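You operate a simulated robot arm through the tools that you are given. There is no shell and no other tool.

The job below is to be done with a simulated robot arm. You get a single attempt, and the scene is never put back.

## Task
Clear the door alarm on cabinet B and get it running again.
Fine: shut and latch the lower door; red clears the alarm, then orange, then green; cabinet A keeps running.

It is judged by the outcome, as a careful person would: the job done as asked, and still so three seconds after it is handed in. It fails if anything else is knocked over, pushed out of place, dropped, spilled or broken.

## Robot
A 7-joint arm with a three-finger gripper, fixed in place. Base frame: the origin is at the foot of the arm, x ahead of it, y to its left, z up. Units: cm, degrees, N and s.
With the tool pointing down near the work surface it reaches from about 10 to 86 cm from the base axis. Its first joint turns from -166.0 to 166.0 degrees. Payload 2.69 kg.
The tool frame sits at the grasp point between the pads (the TCP): z along the fingers, y along the line on which they close. The tips reach 2.9 cm beyond it. Largest opening 12 cm; the body of the gripper starts 7.8 cm behind the TCP.
Orientation is told as [roll, pitch, yaw] about the base's x, y, z axes, in that order, counted from this pose: with the fingers straight down and closing along the base's y, the tool's x points along the base's -x, its y along +y and its z along -z.

## Interface
- The arm moves only by the tool jog_arm. Its argument "series" is a list of rows, each a list of 3 entries, a list of its own where there are three numbers: the finger opening in cm, from 0 to 12, then the shift along the tool's x, y, z in units of 500 mm (1.0 is 500 mm), then the turn, a rotation vector about the tool's x, y, z in units of 60 degrees (1.0 is 60 degrees). In form: [[gripper, [dx, dy, dz], [rx, ry, rz]], ...]. A call has 1 to 20 rows; each row is the pose to reach, as a shift and turn from the pose commanded when the call began, along the tool's axes at that moment. A call with a number of a shift or a turn outside -1 to 1 is refused whole. Rows are played at 5 a second. More than 5 cm and 8.6 degrees between two rows, or a gripper value outside its range, and nothing of the call is played. Where a pose cannot be reached the arm comes as near as it can. A force on the tool above 40 N (or 10 N above the force at the start of the call, whichever is more), or a blocked arm, ends the call early, and 0.2 s more pass. The fingers move at their own pace and stop on an object; they squeeze with about 42 N. The grip force told is the motor's: it shows also when the fingers shut on nothing. Time passes only in rows, and 0.2 s behind the last, so rows that repeat a pose let the fingers close. It gives the time, the measured TCP pose, the force on the tool (base axes), the opening and the grip force at its end, in the units of the frame above (readings bear some noise), with the torque about the TCP (base axes, N m) and any sound that the robot's microphone picked up.
- Cameras (640 x 400 px; columns grow to the right, rows downward): "scene" is fixed at [6.61, -50.19, 158.53]; the picture's right is [0.47, -0.88, 0.00], its down [-0.74, -0.39, -0.55] and it looks along [0.49, 0.26, -0.83] (base axes); focal length 269 px, centre (320, 200). "wrist" rides on the gripper at [6.3, 0, -10.4] in the tool frame; the picture's right is [0.00, 1.00, 0.00], its down [-0.83, 0.00, -0.56] and it looks along [-0.56, 0.00, 0.83] (tool axes); focal length 275 px, centre (320, 200). There is no depth. A picture from a camera that has moved, and an enlarged one, comes with that camera's place and axes in the base frame and with its lens. The place of the scene camera against the robot may be out by one fixed shift of up to 2.5 cm in any direction.
- grab_frame(camera): a new picture of that camera. It takes no simulated time.
- slide_trunk(by): slides the trunk up (or, below 0, down) by that many cm; the arm rides with it, the base frame stays. It gives what a move gives, with no picture.
- zoom(camera, box): a new picture of the part [left, top, right, bottom] of that camera's present view, enlarged. It takes no simulated time.
- finish_job(): hands the job in; it is judged then, once.

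Places have to be worked out from the pictures, the camera data and where the tool is seen. Open the gripper and draw the arm clear of the work before you hand the job in, unless the task says otherwise.

The tools are called after "Call:" as a command line: name --argument value ..., lists and objects as JSON in quotes. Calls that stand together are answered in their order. jog_arm: Moves the arm, as the interface text tells. Its arguments: {"type":"object","properties":{"series":{"type":"array","items":{"type":"array"}}},"required":["series"]} The other tools are called the same way: slide_trunk (by) slides the trunk up or down; grab_frame (camera) takes a picture; zoom (camera, box) takes an enlarged picture of a part of a camera's view; finish_job () hands the job in.

At the start:

```text
clock: 0.0
eef_pos: [18.15, -34.96, 132.76]
orientation: [0.1, 0.1, 0.0]
contact_force: [0.3, 0.2, 0.0]
wrist_torque: [-0.01, 0.06, 0.0]
gripper_width: 12.0
finger_force: 0.1
trunk travel left (down, up): [-45.0, 13.6]
```

scene: 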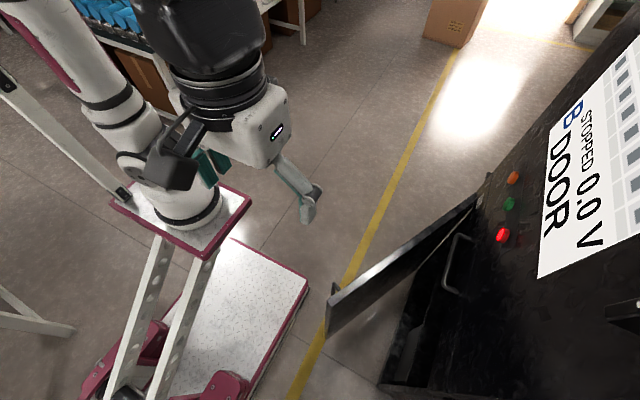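
wrist: 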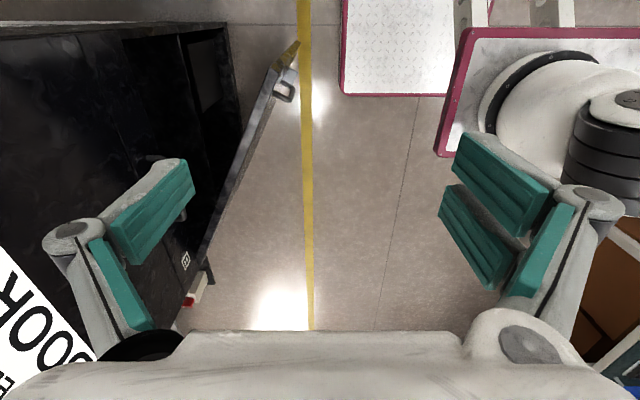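

I start by looking closer at the cabinet, the open door and the buttons from both cameras.

Call:
zoom --camera "scene" --box '[440, 140, 640, 265]'

Call:
zoom --camera "scene" --box '[300, 180, 500, 400]'

Call:
zoom --camera "wrist" --box '[0, 20, 320, 330]'

Call:
grab_frame --camera "scene"

```text
3.20 times, centred on (540, 202) of scene
camera zoom: at [6.61, -50.19, 158.53], right [0.47, -0.88, 0.0], down [-0.74, -0.39, -0.55], along [0.49, 0.26, -0.83], focal length 861 px, centre (-384, 192)
```

zoom: 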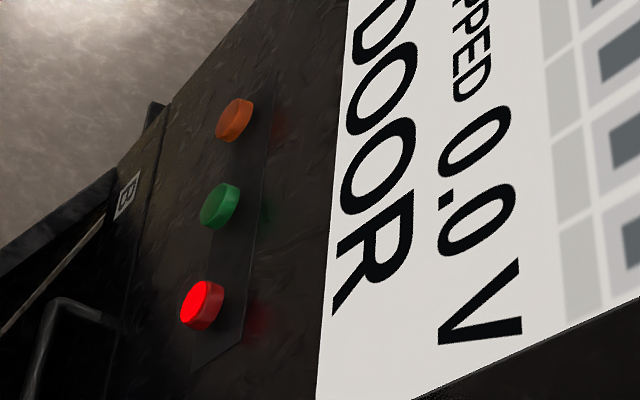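

```text
1.82 times, centred on (400, 290) of scene
camera zoom: at [6.61, -50.19, 158.53], right [0.47, -0.88, 0.0], down [-0.74, -0.39, -0.55], along [0.49, 0.26, -0.83], focal length 489 px, centre (174, 36)
```

zoom: 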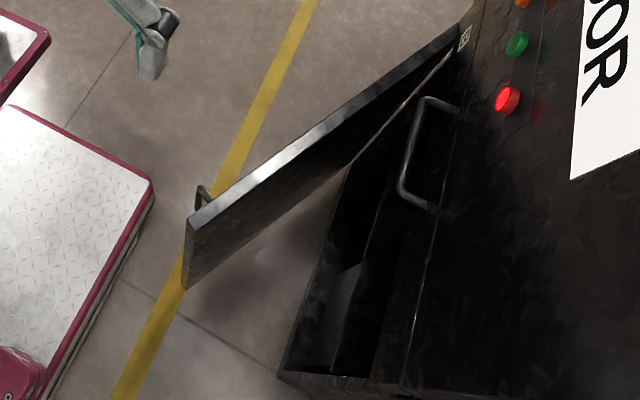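

```text
1.29 times, centred on (160, 175) of wrist
camera zoom: at [11.62, -34.9, 143.06], right [0.0, 1.0, 0.0], down [0.83, 0.0, 0.56], along [0.56, 0.0, -0.83], focal length 355 px, centre (526, 232)
```

zoom: 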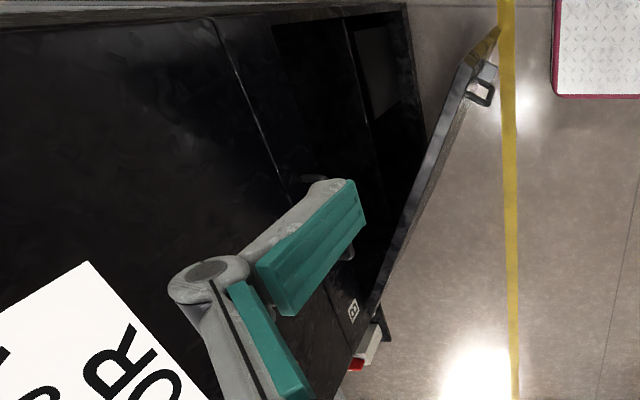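

```text
taken
```

scene: 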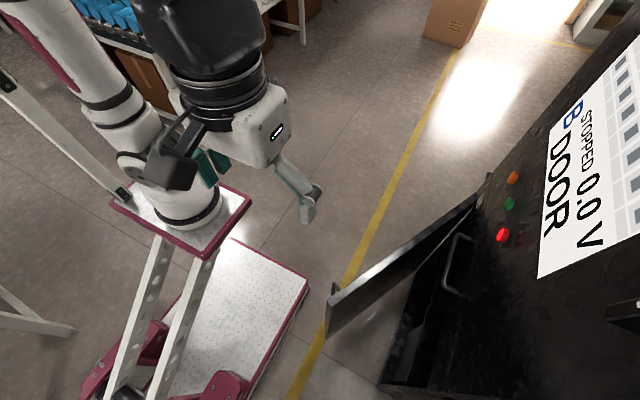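

The lower door stands ajar with its hinge on the +x side, and I judge the cabinet face to be a plane near y≈-71 facing +y, with the buttons around z≈111. I'll turn the tool to point toward the cabinet (about tool x) so the wrist camera looks at the face.

Call:
jog_arm --series '[[12, [0, 0, 0], [0.14, 0, 0]], [12, [0, 0, 0], [0.28, 0, 0]], [12, [0, 0, 0], [0.42, 0, 0]], [12, [0, 0, 0], [0.56, 0, 0]], [12, [0, 0, 0], [0.7, 0, 0]], [12, [0, 0, 0], [0.84, 0, 0]], [12, [0, 0, 0], [0.98, 0, 0]]]'

```text
clock: 0.9
eef_pos: [19.4, -37.5, 126.9]
orientation: [-19.4, 5.4, 0.3]
contact_force: [-0.8, 0.6, -0.7]
wrist_torque: [-0.02, -0.03, 0.01]
gripper_width: 12.01
finger_force: 0.1
trunk travel left (down, up): [-45.0, 13.6]
stopped in row 4: the arm was blocked; the commanded pose is now the measured one
```

The arm was blocked partway through the turn with no contact force, so likely a joint limit or self-collision. I look at both cameras.

Call:
grab_frame --camera "scene"

Call:
grab_frame --camera "wrist"

```text
taken
```

scene: 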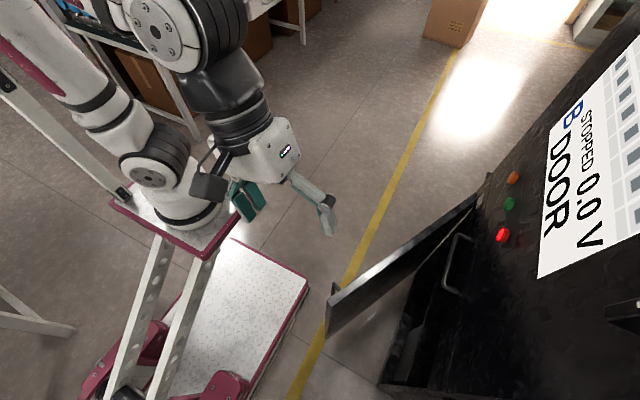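

```text
taken
camera wrist: at [13.89, -34.03, 137.23], right [-0.04, 0.94, -0.33], down [0.88, 0.19, 0.44], along [0.48, -0.27, -0.83], focal length 275 px, centre (320, 200)
```

wrist: 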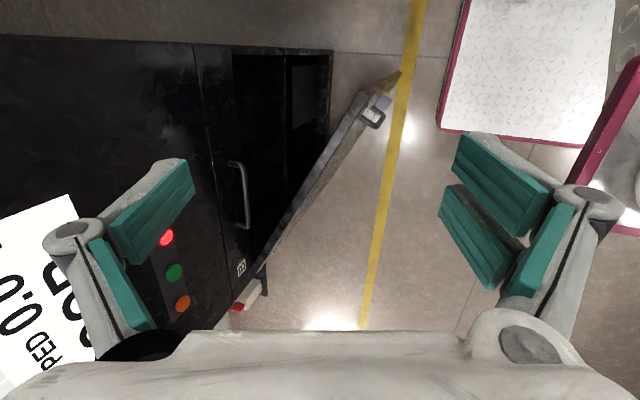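

The wrist swung toward the arm's own shoulder, so the turn about the TCP was likely blocked by that. I first move the tool away from the arm (toward +x, -y), high above the door, then turn.

Call:
jog_arm --series '[[12, [-0.03, -0.055, 0.015], [0, 0, 0]], [12, [-0.06, -0.11, 0.03], [0, 0, 0]], [12, [-0.09, -0.16, 0.045], [0, 0, 0]], [12, [-0.12, -0.215, 0.06], [0, 0, 0]], [12, [-0.158, -0.27, 0.078], [0, 0, 0]]]'

```text
clock: 2.1
eef_pos: [27.35, -51.45, 127.36]
orientation: [-19.8, 5.3, 0.3]
contact_force: [0.2, 0.9, 1.0]
wrist_torque: [-0.04, -0.06, 0.04]
gripper_width: 12.0
finger_force: 0.1
trunk travel left (down, up): [-45.0, 13.6]
```

Moved cleanly. Now I turn about tool x in small steps to face the cabinet.

Call:
jog_arm --series '[[12, [0, 0, 0], [0.12, 0, 0]], [12, [0, 0, 0], [0.24, 0, 0]], [12, [0, 0, 0], [0.36, 0, 0]], [12, [0, 0, 0], [0.48, 0, 0]], [12, [0, 0, 0], [0.6, 0, 0]]]'

Call:
grab_frame --camera "scene"

Call:
grab_frame --camera "wrist"

```text
clock: 3.4
eef_pos: [27.39, -51.59, 127.37]
orientation: [-55.6, 5.2, 0.5]
contact_force: [-0.4, -0.4, 0.7]
wrist_torque: [-0.01, 0.0, -0.02]
gripper_width: 12.02
finger_force: 0.0
trunk travel left (down, up): [-45.0, 13.6]
```

```text
taken
```

scene: 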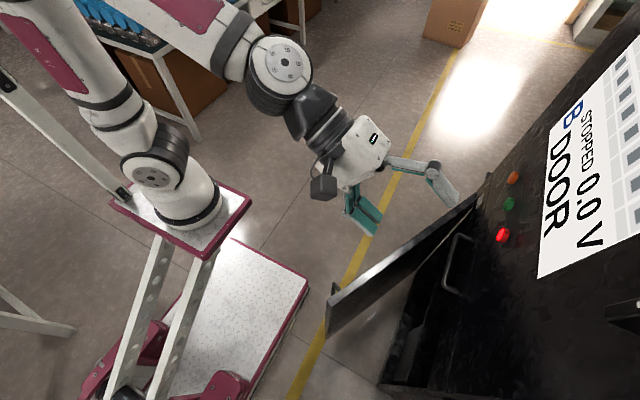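

```text
taken
camera wrist: at [21.56, -42.83, 133.57], right [-0.08, 0.56, -0.82], down [0.85, 0.47, 0.23], along [0.52, -0.68, -0.52], focal length 275 px, centre (320, 200)
```

wrist: 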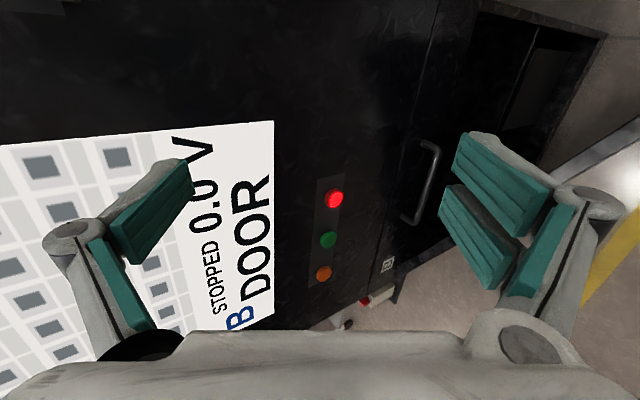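

The three buttons triangulate to about x≈43 (red), 51 (green), 59 (orange), z≈110, face y≈-70. I now roll the tool about its own axis so that the wrist camera sits above the gripper, for better views of the door and buttons.

Call:
jog_arm --series '[[12, [0, 0, 0], [0, 0, -0.13]], [12, [0, 0, 0], [0, 0, -0.26]], [12, [0, 0, 0], [0, 0, -0.39]], [12, [0, 0, 0], [0, 0, -0.52]], [12, [0, 0, 0], [0, 0, -0.65]], [12, [0, 0, 0], [0, 0, -0.78]], [12, [0, 0, 0], [0, 0, -0.91]]]'

```text
clock: 5.0
eef_pos: [27.35, -51.43, 127.31]
orientation: [-35.6, 46.5, 42.3]
contact_force: [-1.0, -0.1, 1.0]
wrist_torque: [0.03, 0.01, -0.02]
gripper_width: 11.99
finger_force: 0.1
trunk travel left (down, up): [-45.0, 13.6]
```

The roll works without obstruction. I finish the remaining ~35°.

Call:
jog_arm --series '[[12, [0, 0, 0], [0, 0, -0.12]], [12, [0, 0, 0], [0, 0, -0.24]], [12, [0, 0, 0], [0, 0, -0.36]], [12, [0, 0, 0], [0, 0, -0.48]], [12, [0, 0, 0], [0, 0, -0.59]]]'

Call:
grab_frame --camera "scene"

Call:
grab_frame --camera "wrist"

```text
clock: 6.2
eef_pos: [27.33, -51.48, 127.35]
orientation: [9.5, 55.3, 98.3]
contact_force: [0.7, -0.1, 0.6]
wrist_torque: [0.01, 0.04, 0.0]
gripper_width: 12.0
finger_force: 0.0
trunk travel left (down, up): [-45.0, 13.6]
```

```text
taken
```

scene: 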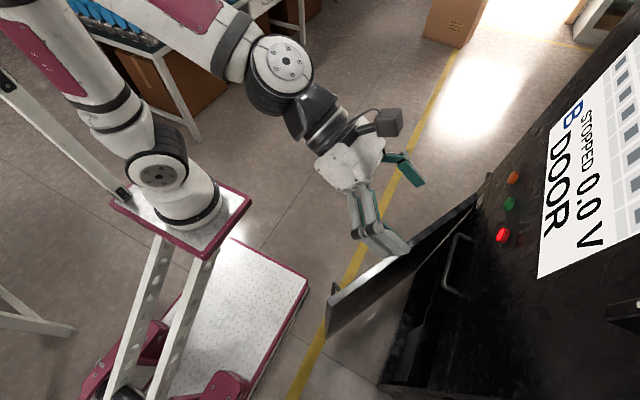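

```text
taken
camera wrist: at [28.41, -46.3, 138.16], right [-1.0, -0.01, 0.1], down [-0.05, 0.93, -0.37], along [-0.09, -0.37, -0.92], focal length 275 px, centre (320, 200)
```

wrist: 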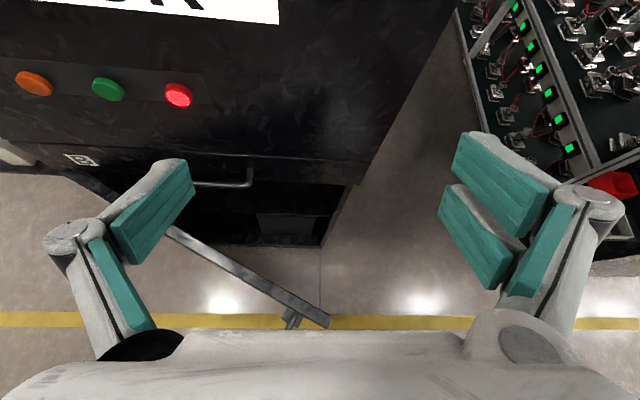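

The view from above now shows the door's top edge: free corner near (22.6,-44,89.5), hinge near (70,-70), handle near (27.6,-44,71) on the outside. I zoom in on the handle, the door edge and the surroundings (another rack is on the right of this view, which I must avoid).

Call:
zoom --camera "wrist" --box '[180, 180, 460, 340]'

Call:
zoom --camera "wrist" --box '[0, 60, 280, 220]'

Call:
zoom --camera "wrist" --box '[400, 0, 640, 200]'

Call:
zoom --camera "scene" --box '[300, 260, 420, 360]'

```text
2.29 times, centred on (320, 260) of wrist
camera zoom: at [28.41, -46.3, 138.16], right [-1.0, -0.01, 0.1], down [-0.05, 0.93, -0.37], along [-0.09, -0.37, -0.92], focal length 629 px, centre (320, 63)
```

zoom: 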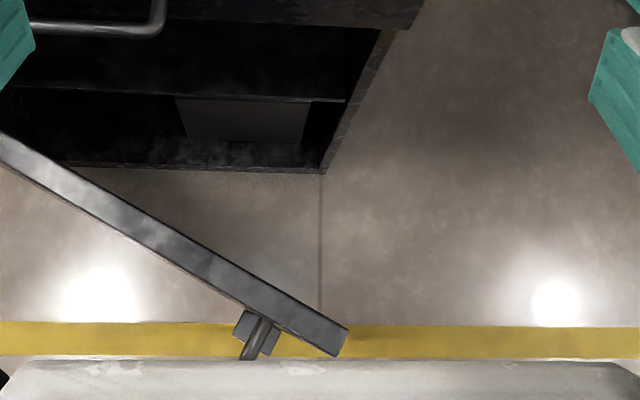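

```text
2.29 times, centred on (140, 140) of wrist
camera zoom: at [28.41, -46.3, 138.16], right [-1.0, -0.01, 0.1], down [-0.05, 0.93, -0.37], along [-0.09, -0.37, -0.92], focal length 629 px, centre (731, 337)
```

zoom: 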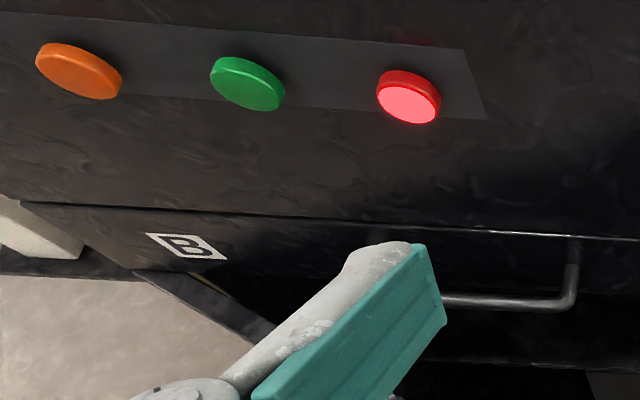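

```text
2.00 times, centred on (520, 100) of wrist
camera zoom: at [28.41, -46.3, 138.16], right [-1.0, -0.01, 0.1], down [-0.05, 0.93, -0.37], along [-0.09, -0.37, -0.92], focal length 551 px, centre (-80, 400)
```

zoom: 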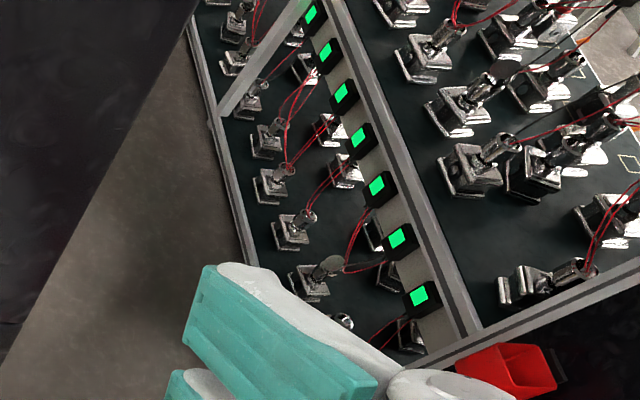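

```text
4.00 times, centred on (360, 310) of scene
camera zoom: at [6.61, -50.19, 158.53], right [0.47, -0.88, 0.0], down [-0.74, -0.39, -0.55], along [0.49, 0.26, -0.83], focal length 1077 px, centre (160, -240)
```

zoom: 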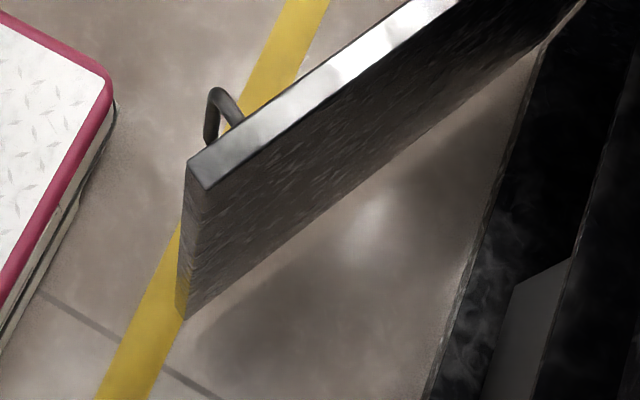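

The handle is a U-shaped bar with a square block next to it on the outer side of the door. I lower the trunk 20 cm (tool stays well above the door top at z≈89.5) to get a better view of the door's outside.

Call:
slide_trunk --by -20

Call:
grab_frame --camera "scene"

Call:
grab_frame --camera "wrist"

```text
clock: 8.3
eef_pos: [27.37, -51.34, 107.26]
orientation: [9.4, 55.4, 98.3]
contact_force: [1.3, 0.3, -0.4]
wrist_torque: [0.04, 0.02, -0.02]
gripper_width: 12.02
finger_force: 0.1
trunk travel left (down, up): [-25.0, 33.6]
```

```text
taken
```

scene: 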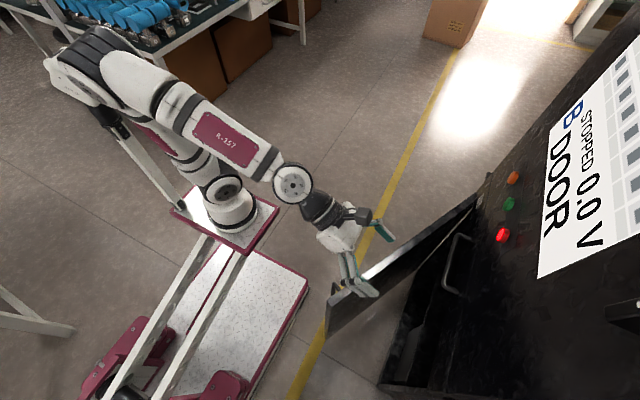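

```text
taken
camera wrist: at [28.32, -46.29, 118.15], right [-1.0, -0.01, 0.1], down [-0.05, 0.93, -0.37], along [-0.09, -0.37, -0.92], focal length 275 px, centre (320, 200)
```

wrist: 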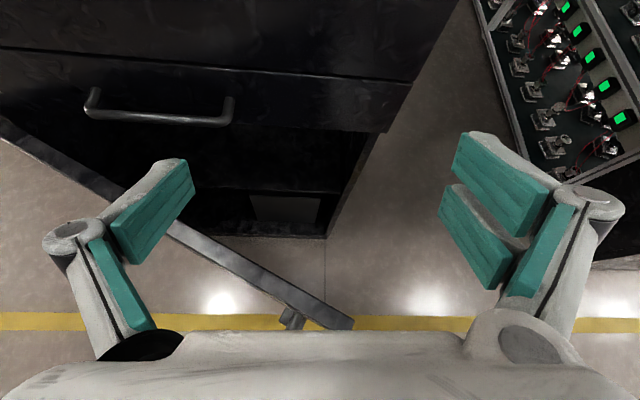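

The arm moved down cleanly. Next I draw the tool back from the cabinet (+y 11 cm, +x 5 cm) at this height so the camera can see the door's outer face and handle.

Call:
jog_arm --series '[[12, [-0.029, -0.0255, -0.0465], [0, 0, 0]], [12, [-0.058, -0.051, -0.093], [0, 0, 0]], [12, [-0.087, -0.0765, -0.1395], [0, 0, 0]], [12, [-0.116, -0.102, -0.186], [0, 0, 0]]]'

Call:
grab_frame --camera "scene"

Call:
grab_frame --camera "wrist"

```text
clock: 9.4
eef_pos: [38.6, -40.3, 106.96]
orientation: [9.2, 55.0, 106.8]
contact_force: [-0.3, -0.1, 0.9]
wrist_torque: [0.03, -0.04, 0.05]
gripper_width: 12.01
finger_force: 0.1
trunk travel left (down, up): [-25.0, 33.6]
stopped in row 4: the arm was blocked; the commanded pose is now the measured one
```

```text
taken
```

scene: 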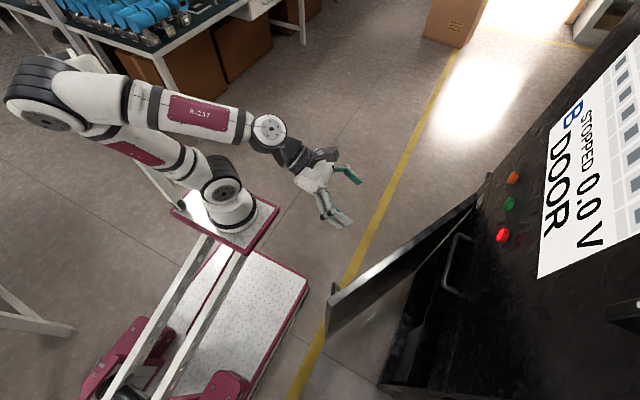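

```text
taken
camera wrist: at [38.77, -35.11, 117.91], right [-0.98, -0.16, 0.1], down [-0.19, 0.91, -0.37], along [-0.03, -0.38, -0.93], focal length 275 px, centre (320, 200)
```

wrist: 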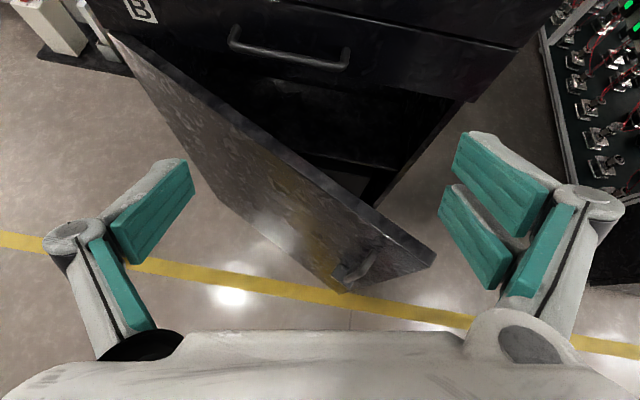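

The arm reached an inner reach limit (elbow fold), but the view of the door's outer face is good now. I zoom on the handle and the edge.

Call:
zoom --camera "wrist" --box '[300, 210, 450, 300]'

Call:
zoom --camera "wrist" --box '[100, 0, 460, 220]'

```text
4.27 times, centred on (375, 255) of wrist
camera zoom: at [38.77, -35.11, 117.91], right [-0.98, -0.16, 0.1], down [-0.19, 0.91, -0.37], along [-0.03, -0.38, -0.93], focal length 1174 px, centre (85, -35)
```

zoom: 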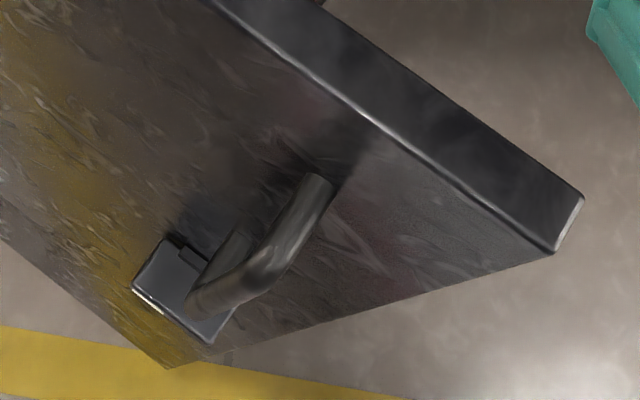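

```text
1.78 times, centred on (280, 110) of wrist
camera zoom: at [38.77, -35.11, 117.91], right [-0.98, -0.16, 0.1], down [-0.19, 0.91, -0.37], along [-0.03, -0.38, -0.93], focal length 489 px, centre (391, 360)
```

zoom: 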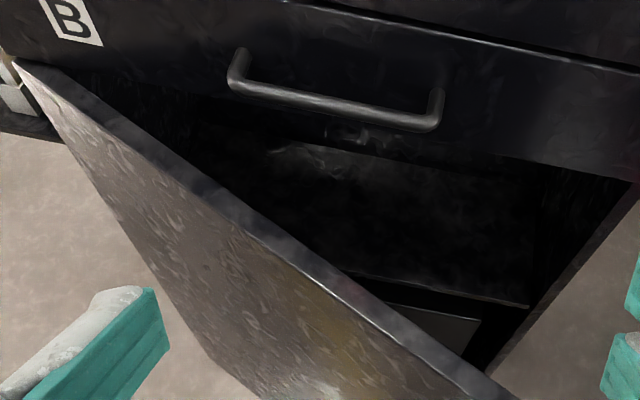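

The door's outer face reads as: free outer top corner ≈(20.5,-44,79), door spans z≈2–79, angle ≈28°, hinge ≈(78,-74); U‑handle about 6.5 cm from the free edge at z≈57–70, with a block below it. I close the fingers and come down in front of the door, hinge-side of the handle.

Call:
jog_arm --series '[[6, [0, 0, 0], [0, 0, 0]], [0, [0, 0, 0], [0, 0, 0]], [0, [-0.065, 0.007, 0.05], [0, 0, 0]], [0, [-0.13, 0.014, 0.1], [0, 0, 0]], [0, [-0.195, 0.021, 0.15], [0, 0, 0]], [0, [-0.26, 0.028, 0.2], [0, 0, 0]]]'

Call:
grab_frame --camera "scene"

Call:
grab_frame --camera "wrist"

```text
clock: 10.8
eef_pos: [35.79, -46.17, 92.94]
orientation: [8.8, 55.2, 106.0]
contact_force: [-0.1, 1.2, -0.3]
wrist_torque: [0.02, 0.01, 0.01]
gripper_width: 0.01
finger_force: 28.9
out of reach, approached as far as the arm can: row 4, 5, 6
trunk travel left (down, up): [-25.0, 33.6]
```

```text
taken
```

scene: 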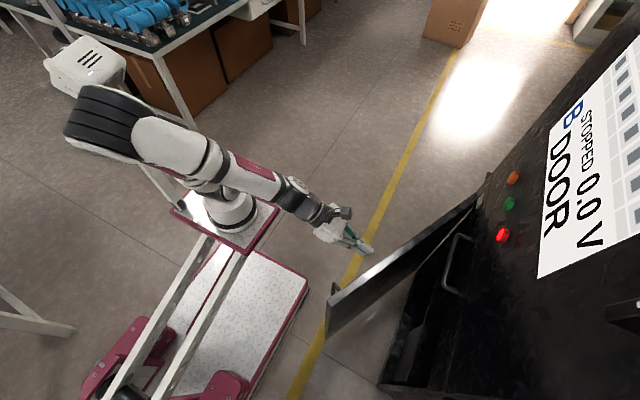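

```text
taken
camera wrist: at [35.95, -40.93, 103.75], right [-0.98, -0.15, 0.09], down [-0.18, 0.91, -0.37], along [-0.03, -0.38, -0.92], focal length 275 px, centre (320, 200)
```

wrist: 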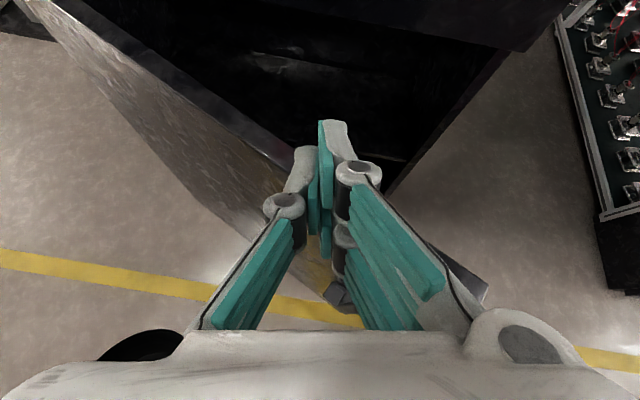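

The arm is near its inner reach limit at this trunk height (shoulder too close to the wrist). I raise the trunk back up 20 cm so that the shoulder is higher and the arm can reach down in front of the door.

Call:
slide_trunk --by 20

```text
clock: 13.0
eef_pos: [35.47, -46.13, 113.07]
orientation: [9.1, 55.3, 105.9]
contact_force: [0.4, 0.2, -0.6]
wrist_torque: [-0.02, 0.02, 0.02]
gripper_width: 0.0
finger_force: 28.9
trunk travel left (down, up): [-45.0, 13.6]
```

Now I move down in steps toward z≈88, checking that the pose is tracked.

Call:
jog_arm --series '[[0, [-0.071, -0.003, 0.043], [0, 0, 0]], [0, [-0.142, -0.006, 0.087], [0, 0, 0]], [0, [-0.213, -0.009, 0.13], [0, 0, 0]], [0, [-0.285, -0.013, 0.173], [0, 0, 0]], [0, [-0.356, -0.016, 0.217], [0, 0, 0]], [0, [-0.427, -0.019, 0.26], [0, 0, 0]]]'

Call:
grab_frame --camera "scene"

Call:
grab_frame --camera "wrist"

```text
clock: 14.4
eef_pos: [34.99, -45.07, 88.56]
orientation: [9.3, 55.1, 106.0]
contact_force: [-1.6, -0.3, -0.4]
wrist_torque: [0.01, -0.09, 0.07]
gripper_width: 0.0
finger_force: 28.2
out of reach, approached as far as the arm can: row 2, 3, 4, 6
trunk travel left (down, up): [-45.0, 13.6]
```

```text
taken
```

scene: 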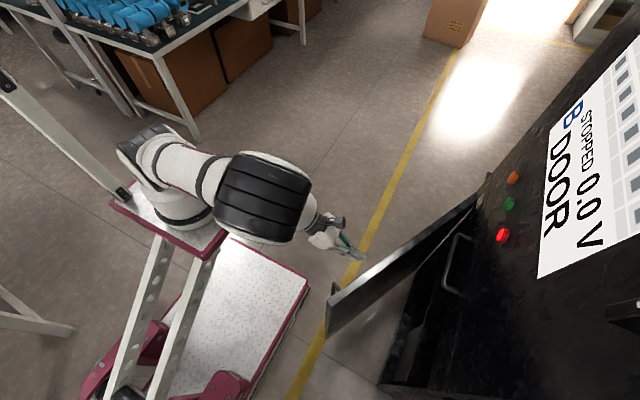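

```text
taken
camera wrist: at [35.28, -39.89, 99.4], right [-0.98, -0.15, 0.1], down [-0.17, 0.91, -0.37], along [-0.03, -0.38, -0.92], focal length 275 px, centre (320, 200)
```

wrist: 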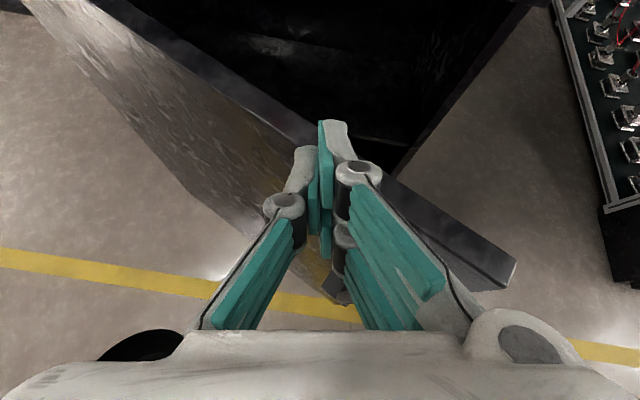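

Tracking was acceptable and the tip is just above and in front of the door's top edge. I continue down to about z≈75 in front of the door's outer face.

Call:
jog_arm --series '[[0, [-0.06, 0.002, 0.032], [0, 0, 0]], [0, [-0.12, 0.005, 0.065], [0, 0, 0]], [0, [-0.18, 0.007, 0.098], [0, 0, 0]], [0, [-0.24, 0.009, 0.13], [0, 0, 0]]]'

Call:
grab_frame --camera "scene"

Call:
grab_frame --camera "wrist"

```text
clock: 15.4
eef_pos: [39.3, -44.23, 78.74]
orientation: [10.4, 53.8, 105.6]
contact_force: [-0.1, -0.2, -0.5]
wrist_torque: [-0.01, -0.01, 0.02]
gripper_width: 0.0
finger_force: 28.0
out of reach, approached as far as the arm can: row 1, 2, 3, 4
trunk travel left (down, up): [-45.0, 13.6]
```

```text
taken
```

scene: 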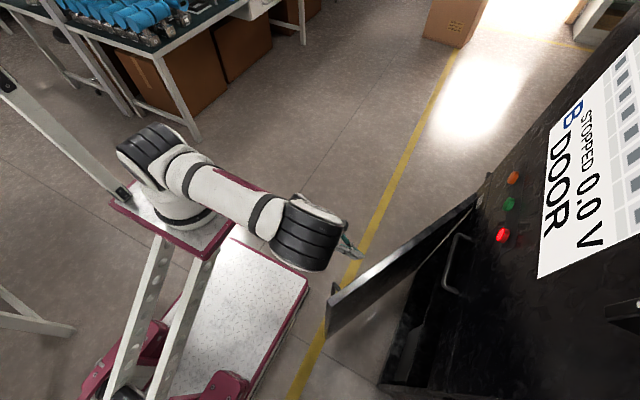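

```text
taken
camera wrist: at [39.91, -39.3, 89.77], right [-0.99, -0.12, 0.11], down [-0.16, 0.92, -0.35], along [-0.06, -0.36, -0.93], focal length 275 px, centre (320, 200)
```

wrist: 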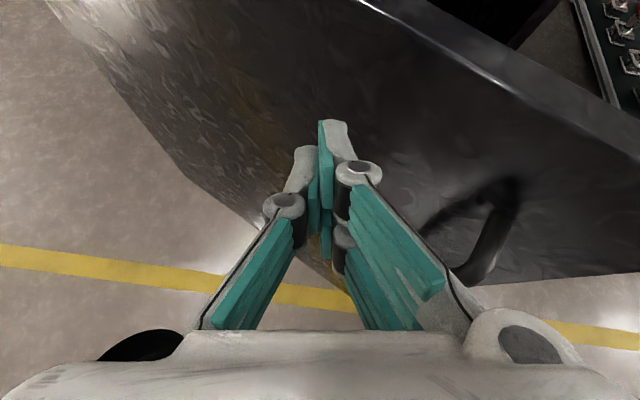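

The tip is in front of the door at roughly (39.5,-46.6,77), hinge-side of the handle. I now push in -y (drifting to -x so the lever arm grows), in small steps, watching the force.

Call:
jog_arm --series '[[0, [0.01, 0.028, 0.048], [0, 0, 0]], [0, [0.021, 0.056, 0.096], [0, 0, 0]], [0, [0.029, 0.075, 0.124], [0, 0, 0]], [0, [0.038, 0.095, 0.151], [0, 0, 0]], [0, [0.047, 0.114, 0.179], [0, 0, 0]], [0, [0.059, 0.13, 0.205], [0, 0, 0]], [0, [0.071, 0.147, 0.231], [0, 0, 0]], [0, [0.083, 0.163, 0.257], [0, 0, 0]]]'

Call:
grab_frame --camera "scene"

Call:
grab_frame --camera "wrist"

```text
clock: 17.2
eef_pos: [37.04, -59.83, 78.11]
orientation: [10.6, 53.2, 105.6]
contact_force: [0.2, 0.8, 0.9]
wrist_torque: [-0.04, 0.04, -0.05]
gripper_width: 0.03
finger_force: 28.9
out of reach, approached as far as the arm can: row 1, 2, 3, 4, 5, 6, 7, 8
trunk travel left (down, up): [-45.0, 13.6]
```

```text
taken
```

scene: 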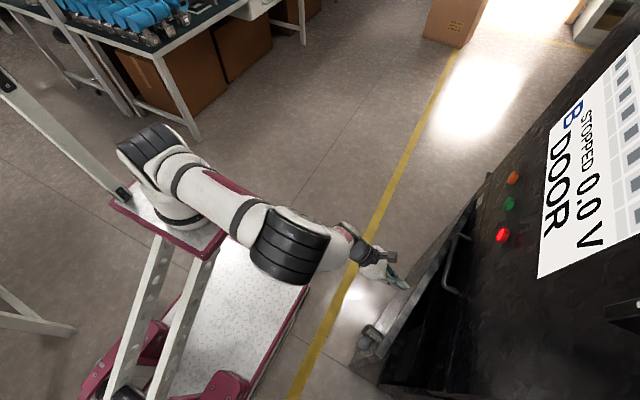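

```text
taken
camera wrist: at [37.61, -54.85, 89.17], right [-0.99, -0.12, 0.11], down [-0.16, 0.93, -0.34], along [-0.06, -0.35, -0.93], focal length 275 px, centre (320, 200)
```

wrist: 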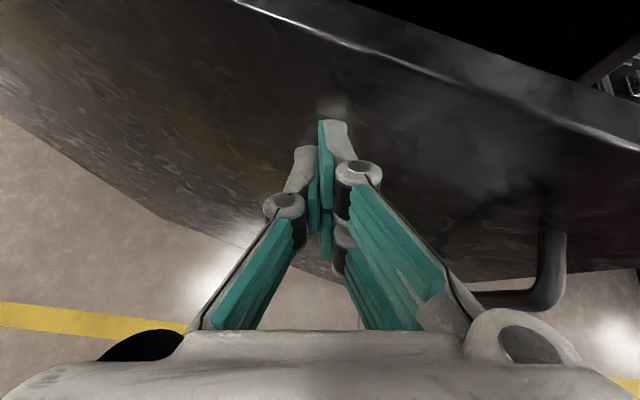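

The door swings freely and is now at about 16°. The arm tracks with an x offset (near its limits), but keeps clear of the handle; I continue with a small push to see how the tracking behaves.

Call:
jog_arm --series '[[0, [0.018, 0.011, 0.027], [0, 0, 0]], [0, [0.036, 0.022, 0.053], [0, 0, 0]], [0, [0.054, 0.032, 0.08], [0, 0, 0]]]'

```text
clock: 18.0
eef_pos: [35.71, -64.7, 78.45]
orientation: [10.6, 53.3, 105.3]
contact_force: [0.0, -0.2, 0.0]
wrist_torque: [-0.01, 0.0, 0.01]
gripper_width: 0.04
finger_force: 28.3
trunk travel left (down, up): [-45.0, 13.6]
```

Tracking is now fine. I check the images before the final push.

Call:
grab_frame --camera "scene"

Call:
grab_frame --camera "wrist"

```text
taken
```

scene: 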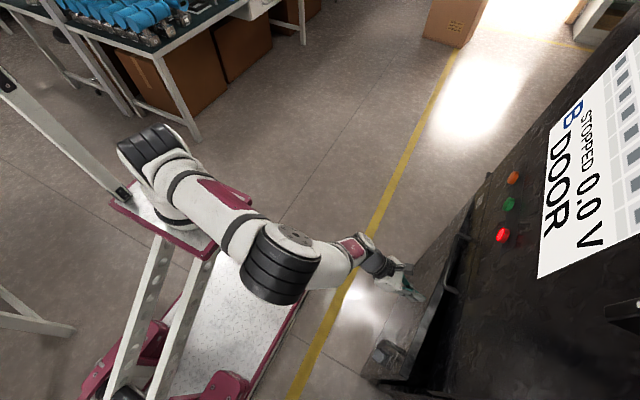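

```text
taken
camera wrist: at [36.35, -59.83, 89.49], right [-0.99, -0.12, 0.11], down [-0.15, 0.93, -0.34], along [-0.06, -0.35, -0.93], focal length 275 px, centre (320, 200)
```

wrist: 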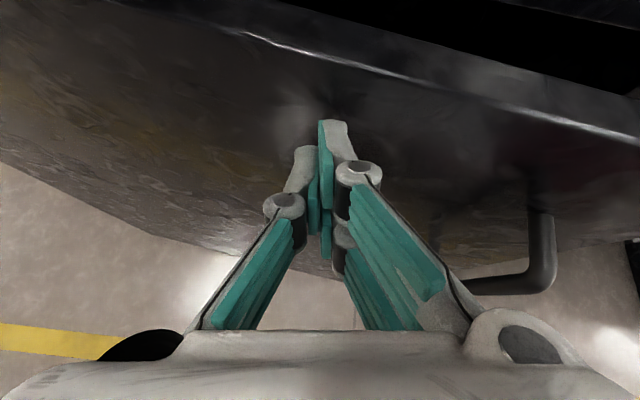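

The tip pushes on the door face just below its top edge, at ~9° to go. I keep pushing while shifting toward -x, away from the drawer handle above (its end is near x≈38) and toward the free edge.

Call:
jog_arm --series '[[0, [-0.002, 0.031, 0.021], [0, 0, 0]], [0, [-0.003, 0.062, 0.042], [0, 0, 0]], [0, [0, 0.094, 0.06], [0, 0, 0]], [0, [0.002, 0.125, 0.077], [0, 0, 0]], [0, [0.008, 0.147, 0.107], [0, 0, 0]], [0, [0.025, 0.151, 0.131], [0, 0, 0]]]'

Call:
grab_frame --camera "scene"

Call:
grab_frame --camera "wrist"

```text
clock: 19.1
eef_pos: [30.13, -69.63, 77.81]
orientation: [10.4, 52.3, 105.2]
contact_force: [-1.6, 18.8, 9.3]
wrist_torque: [-0.36, 0.03, -0.11]
gripper_width: 0.01
finger_force: 28.8
out of reach, approached as far as the arm can: row 2, 3, 4, 5
trunk travel left (down, up): [-45.0, 13.6]
stopped in row 5: the force on the tool passed its limit at 58 N (the readings are from after the stop); the commanded pose is now the measured one
```

```text
taken
```

scene: 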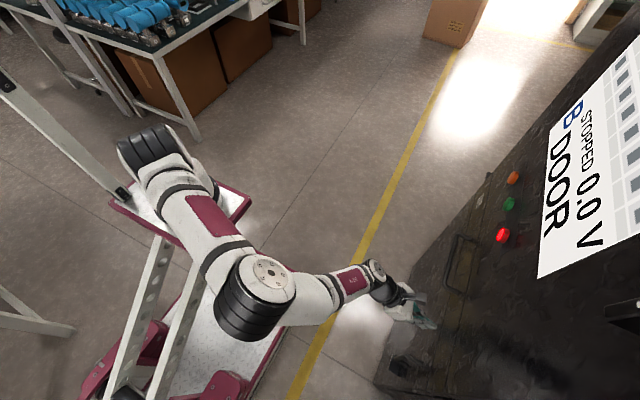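

```text
taken
camera wrist: at [30.86, -64.9, 88.83], right [-0.99, -0.12, 0.11], down [-0.15, 0.93, -0.32], along [-0.07, -0.34, -0.94], focal length 275 px, centre (320, 200)
```

wrist: 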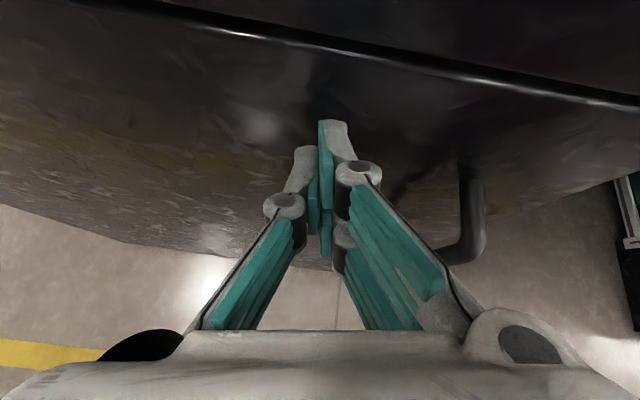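

A 58 N stop: the door seems shut against the frame at y≈-72, with no latch sound reported. I zoom in to see how flush it is and the handle/latch block.

Call:
zoom --camera "scene" --box '[360, 220, 520, 400]'

Call:
zoom --camera "scene" --box '[480, 80, 640, 290]'

Call:
zoom --camera "wrist" --box '[320, 40, 640, 260]'

```text
2.22 times, centred on (440, 310) of scene
camera zoom: at [6.61, -50.19, 158.53], right [0.47, -0.88, 0.0], down [-0.74, -0.39, -0.55], along [0.49, 0.26, -0.83], focal length 598 px, centre (53, -44)
```

zoom: 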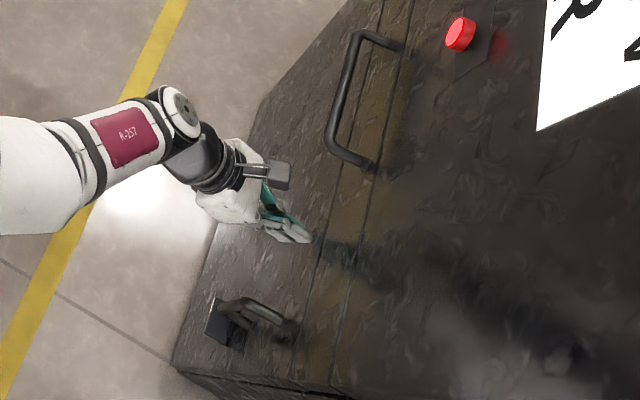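

```text
1.90 times, centred on (560, 185) of scene
camera zoom: at [6.61, -50.19, 158.53], right [0.47, -0.88, 0.0], down [-0.74, -0.39, -0.55], along [0.49, 0.26, -0.83], focal length 513 px, centre (-137, 229)
```

zoom: 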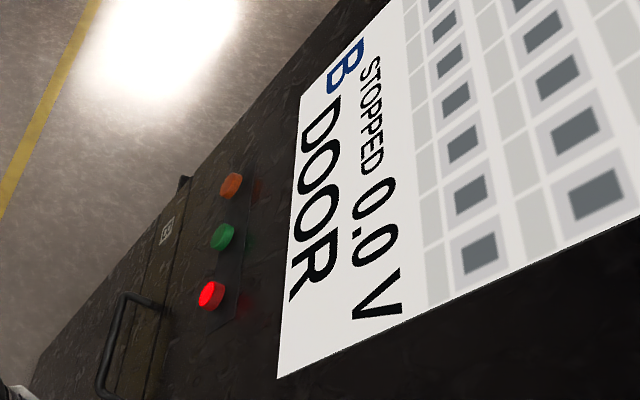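

```text
1.82 times, centred on (480, 150) of wrist
camera zoom: at [30.86, -64.9, 88.83], right [-0.99, -0.12, 0.11], down [-0.15, 0.93, -0.32], along [-0.07, -0.34, -0.94], focal length 500 px, centre (29, 291)
```

zoom: 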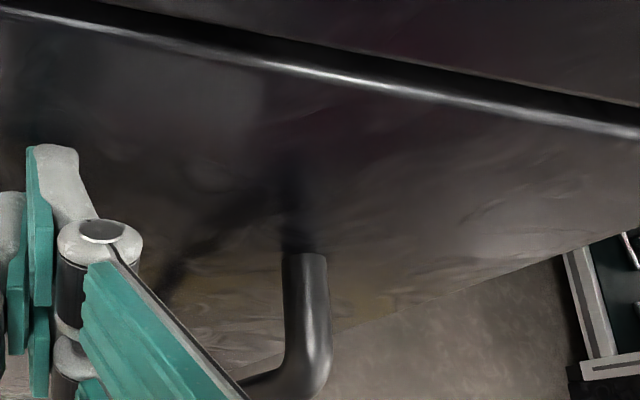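

The door looks flush. The display still shows DOOR; below the handle there's a square block which may be the latch. I back off, open the fingers and move in front of the handle/block to inspect it.

Call:
jog_arm --series '[[0, [-0.05, -0.011, -0.087], [0, 0, 0]], [0, [-0.1, -0.022, -0.173], [0, 0, 0]], [6, [-0.127, 0.041, -0.196], [0, 0, 0]], [12, [-0.153, 0.104, -0.219], [0, 0, 0]], [12, [-0.18, 0.167, -0.242], [0, 0, 0]]]'

Call:
grab_frame --camera "scene"

Call:
grab_frame --camera "wrist"

```text
refused: row 1 steps farther than a row can; nothing moved
```

```text
taken
```

scene: 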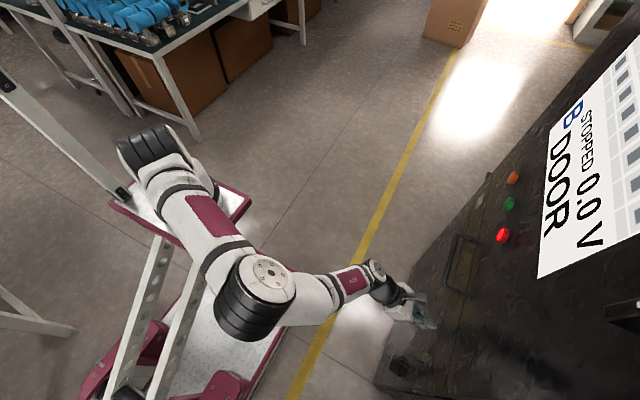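

```text
taken
camera wrist: at [30.86, -64.9, 88.83], right [-0.99, -0.12, 0.11], down [-0.15, 0.93, -0.32], along [-0.07, -0.34, -0.94], focal length 275 px, centre (320, 200)
```

wrist: 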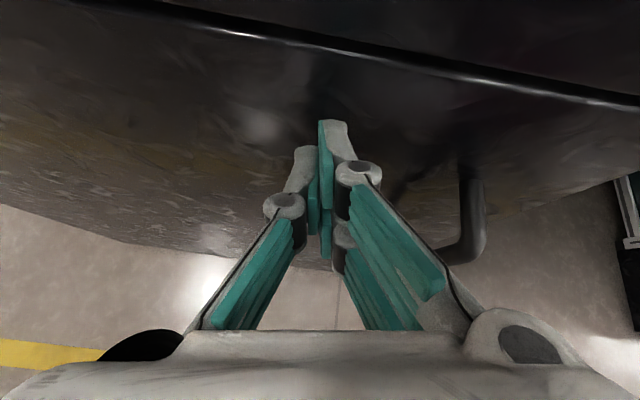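

The first step was slightly over 5 cm, so nothing moved. I repeat the retreat with smaller steps.

Call:
jog_arm --series '[[0, [-0.033, -0.007, -0.058], [0, 0, 0]], [0, [-0.067, -0.015, -0.115], [0, 0, 0]], [0, [-0.1, -0.022, -0.173], [0, 0, 0]], [6, [-0.12, 0.025, -0.19], [0, 0, 0]], [12, [-0.14, 0.072, -0.207], [0, 0, 0]], [12, [-0.16, 0.12, -0.225], [0, 0, 0]], [12, [-0.18, 0.167, -0.242], [0, 0, 0]]]'

Call:
grab_frame --camera "scene"

Call:
grab_frame --camera "wrist"

```text
clock: 20.7
eef_pos: [20.97, -58.26, 83.39]
orientation: [10.1, 49.9, 104.6]
contact_force: [-0.2, 0.3, -0.4]
wrist_torque: [-0.04, -0.01, -0.03]
gripper_width: 12.0
finger_force: 0.2
out of reach, approached as far as the arm can: row 1, 2, 3, 4, 5, 6, 7
trunk travel left (down, up): [-45.0, 13.6]
```

```text
taken
```

scene: 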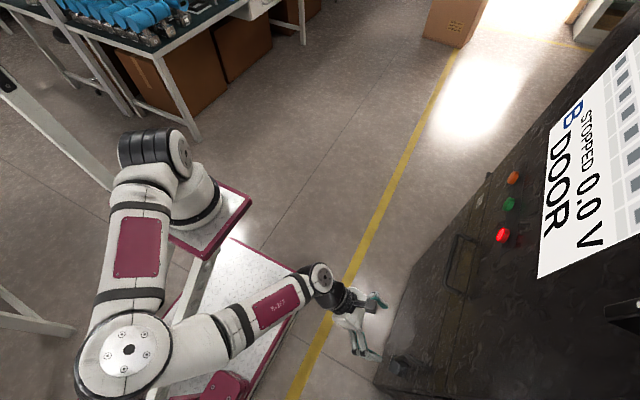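

```text
taken
camera wrist: at [21.77, -54.18, 94.8], right [-0.99, -0.12, 0.12], down [-0.15, 0.95, -0.28], along [-0.07, -0.29, -0.95], focal length 275 px, centre (320, 200)
```

wrist: 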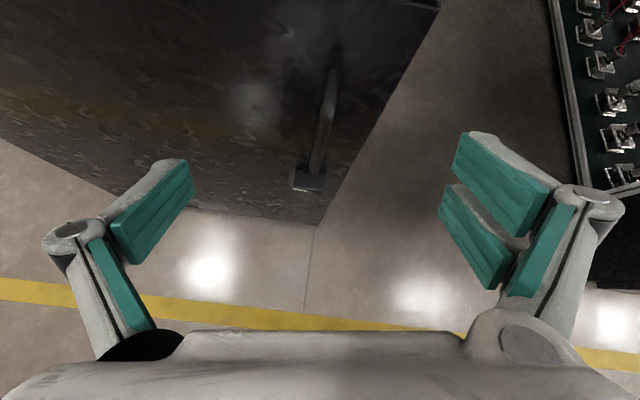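

Now the handle and the square block at its lower end are in view. I zoom in on them.

Call:
zoom --camera "wrist" --box '[250, 50, 390, 230]'

Call:
zoom --camera "scene" --box '[360, 300, 480, 400]'

Call:
zoom --camera "wrist" --box '[60, 0, 460, 240]'

```text
2.22 times, centred on (320, 140) of wrist
camera zoom: at [21.77, -54.18, 94.8], right [-0.99, -0.12, 0.12], down [-0.15, 0.95, -0.28], along [-0.07, -0.29, -0.95], focal length 612 px, centre (320, 333)
```

zoom: 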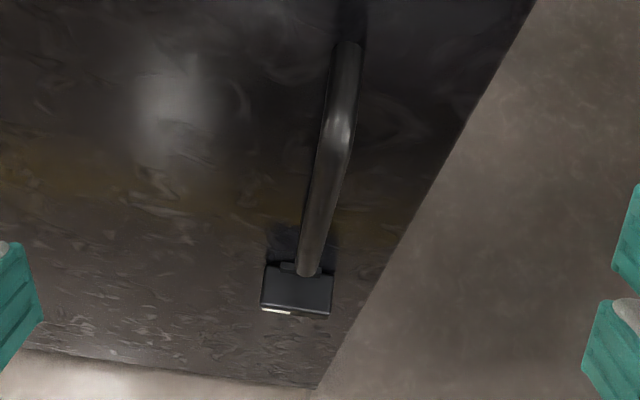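

```text
4.00 times, centred on (420, 350) of scene
camera zoom: at [6.61, -50.19, 158.53], right [0.47, -0.88, 0.0], down [-0.74, -0.39, -0.55], along [0.49, 0.26, -0.83], focal length 1077 px, centre (-80, -400)
```

zoom: 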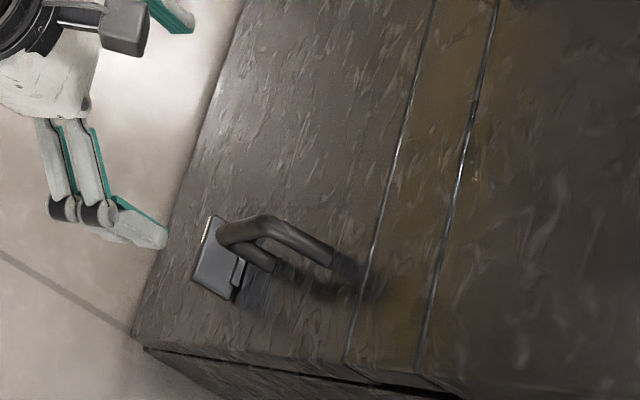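

```text
1.60 times, centred on (260, 120) of wrist
camera zoom: at [21.77, -54.18, 94.8], right [-0.99, -0.12, 0.12], down [-0.15, 0.95, -0.28], along [-0.07, -0.29, -0.95], focal length 440 px, centre (416, 328)
```

zoom: 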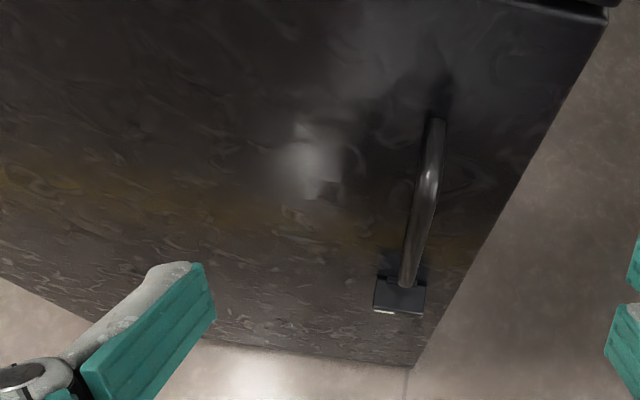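

The block under the handle (about x≈20.5, z≈58, ~5 cm wide, protruding ~4–5 cm) looks like a ledge/paddle of a latch. I lower the trunk 22 cm to look at it more from the front.

Call:
slide_trunk --by -22

Call:
grab_frame --camera "scene"

Call:
grab_frame --camera "wrist"

```text
clock: 23.1
eef_pos: [31.97, -58.41, 61.49]
orientation: [10.0, 49.8, 104.5]
contact_force: [-0.9, 0.2, -0.1]
wrist_torque: [0.03, 0.02, 0.0]
gripper_width: 12.01
finger_force: 0.0
trunk travel left (down, up): [-23.0, 35.6]
```

```text
taken
```

scene: 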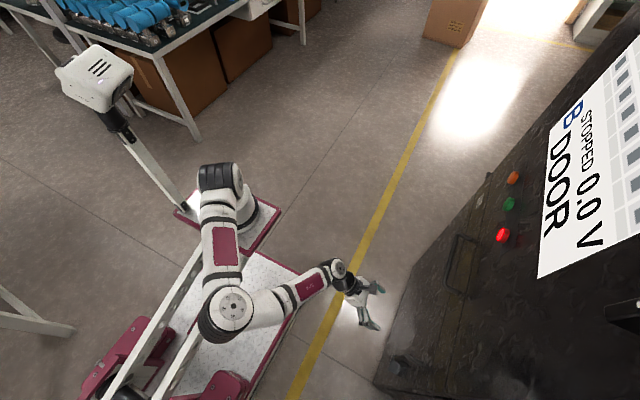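

```text
taken
camera wrist: at [32.64, -54.2, 72.87], right [-0.99, -0.12, 0.12], down [-0.15, 0.95, -0.28], along [-0.08, -0.29, -0.95], focal length 275 px, centre (320, 200)
```

wrist: 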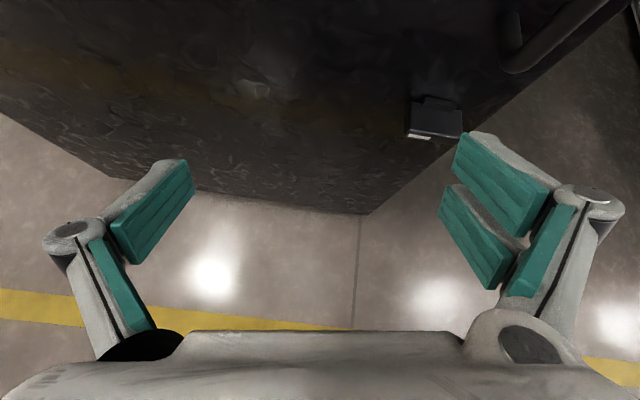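

The block is separate from the handle: about (20.7,-70.5,52). I zoom in on it from this angle.

Call:
zoom --camera "wrist" --box '[390, 70, 490, 160]'

Call:
zoom --camera "wrist" --box '[340, 0, 640, 190]'

Call:
zoom --camera "scene" --box '[370, 330, 450, 400]'

```text
4.44 times, centred on (440, 115) of wrist
camera zoom: at [32.64, -54.2, 72.87], right [-0.99, -0.12, 0.12], down [-0.15, 0.95, -0.28], along [-0.08, -0.29, -0.95], focal length 1224 px, centre (-213, 578)
```

zoom: 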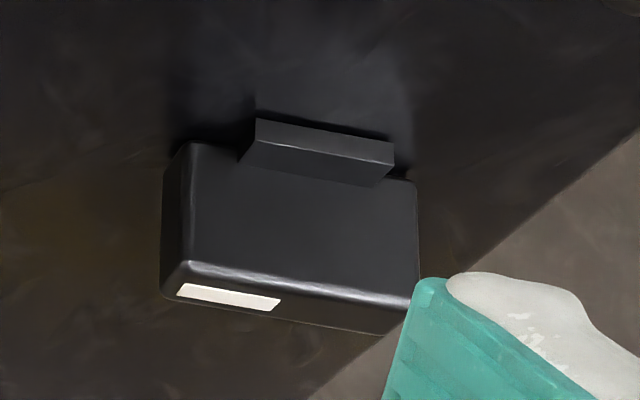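

```text
2.11 times, centred on (490, 95) of wrist
camera zoom: at [32.64, -54.2, 72.87], right [-0.99, -0.12, 0.12], down [-0.15, 0.95, -0.28], along [-0.08, -0.29, -0.95], focal length 580 px, centre (-38, 421)
```

zoom: 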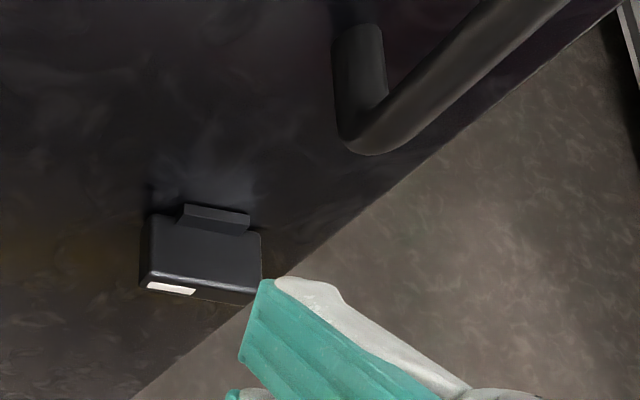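

```text
5.71 times, centred on (410, 365) of scene
camera zoom: at [6.61, -50.19, 158.53], right [0.47, -0.88, 0.0], down [-0.74, -0.39, -0.55], along [0.49, 0.26, -0.83], focal length 1538 px, centre (-194, -743)
```

zoom: 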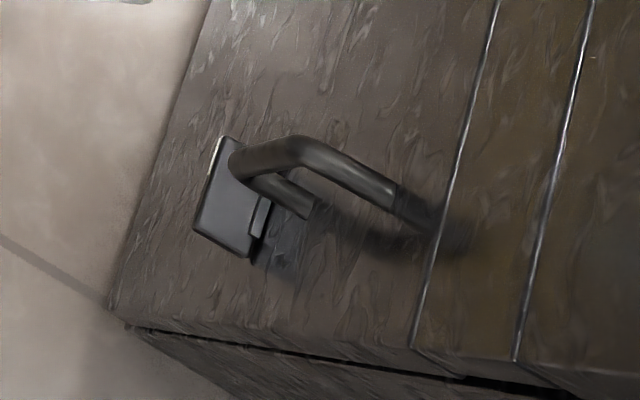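

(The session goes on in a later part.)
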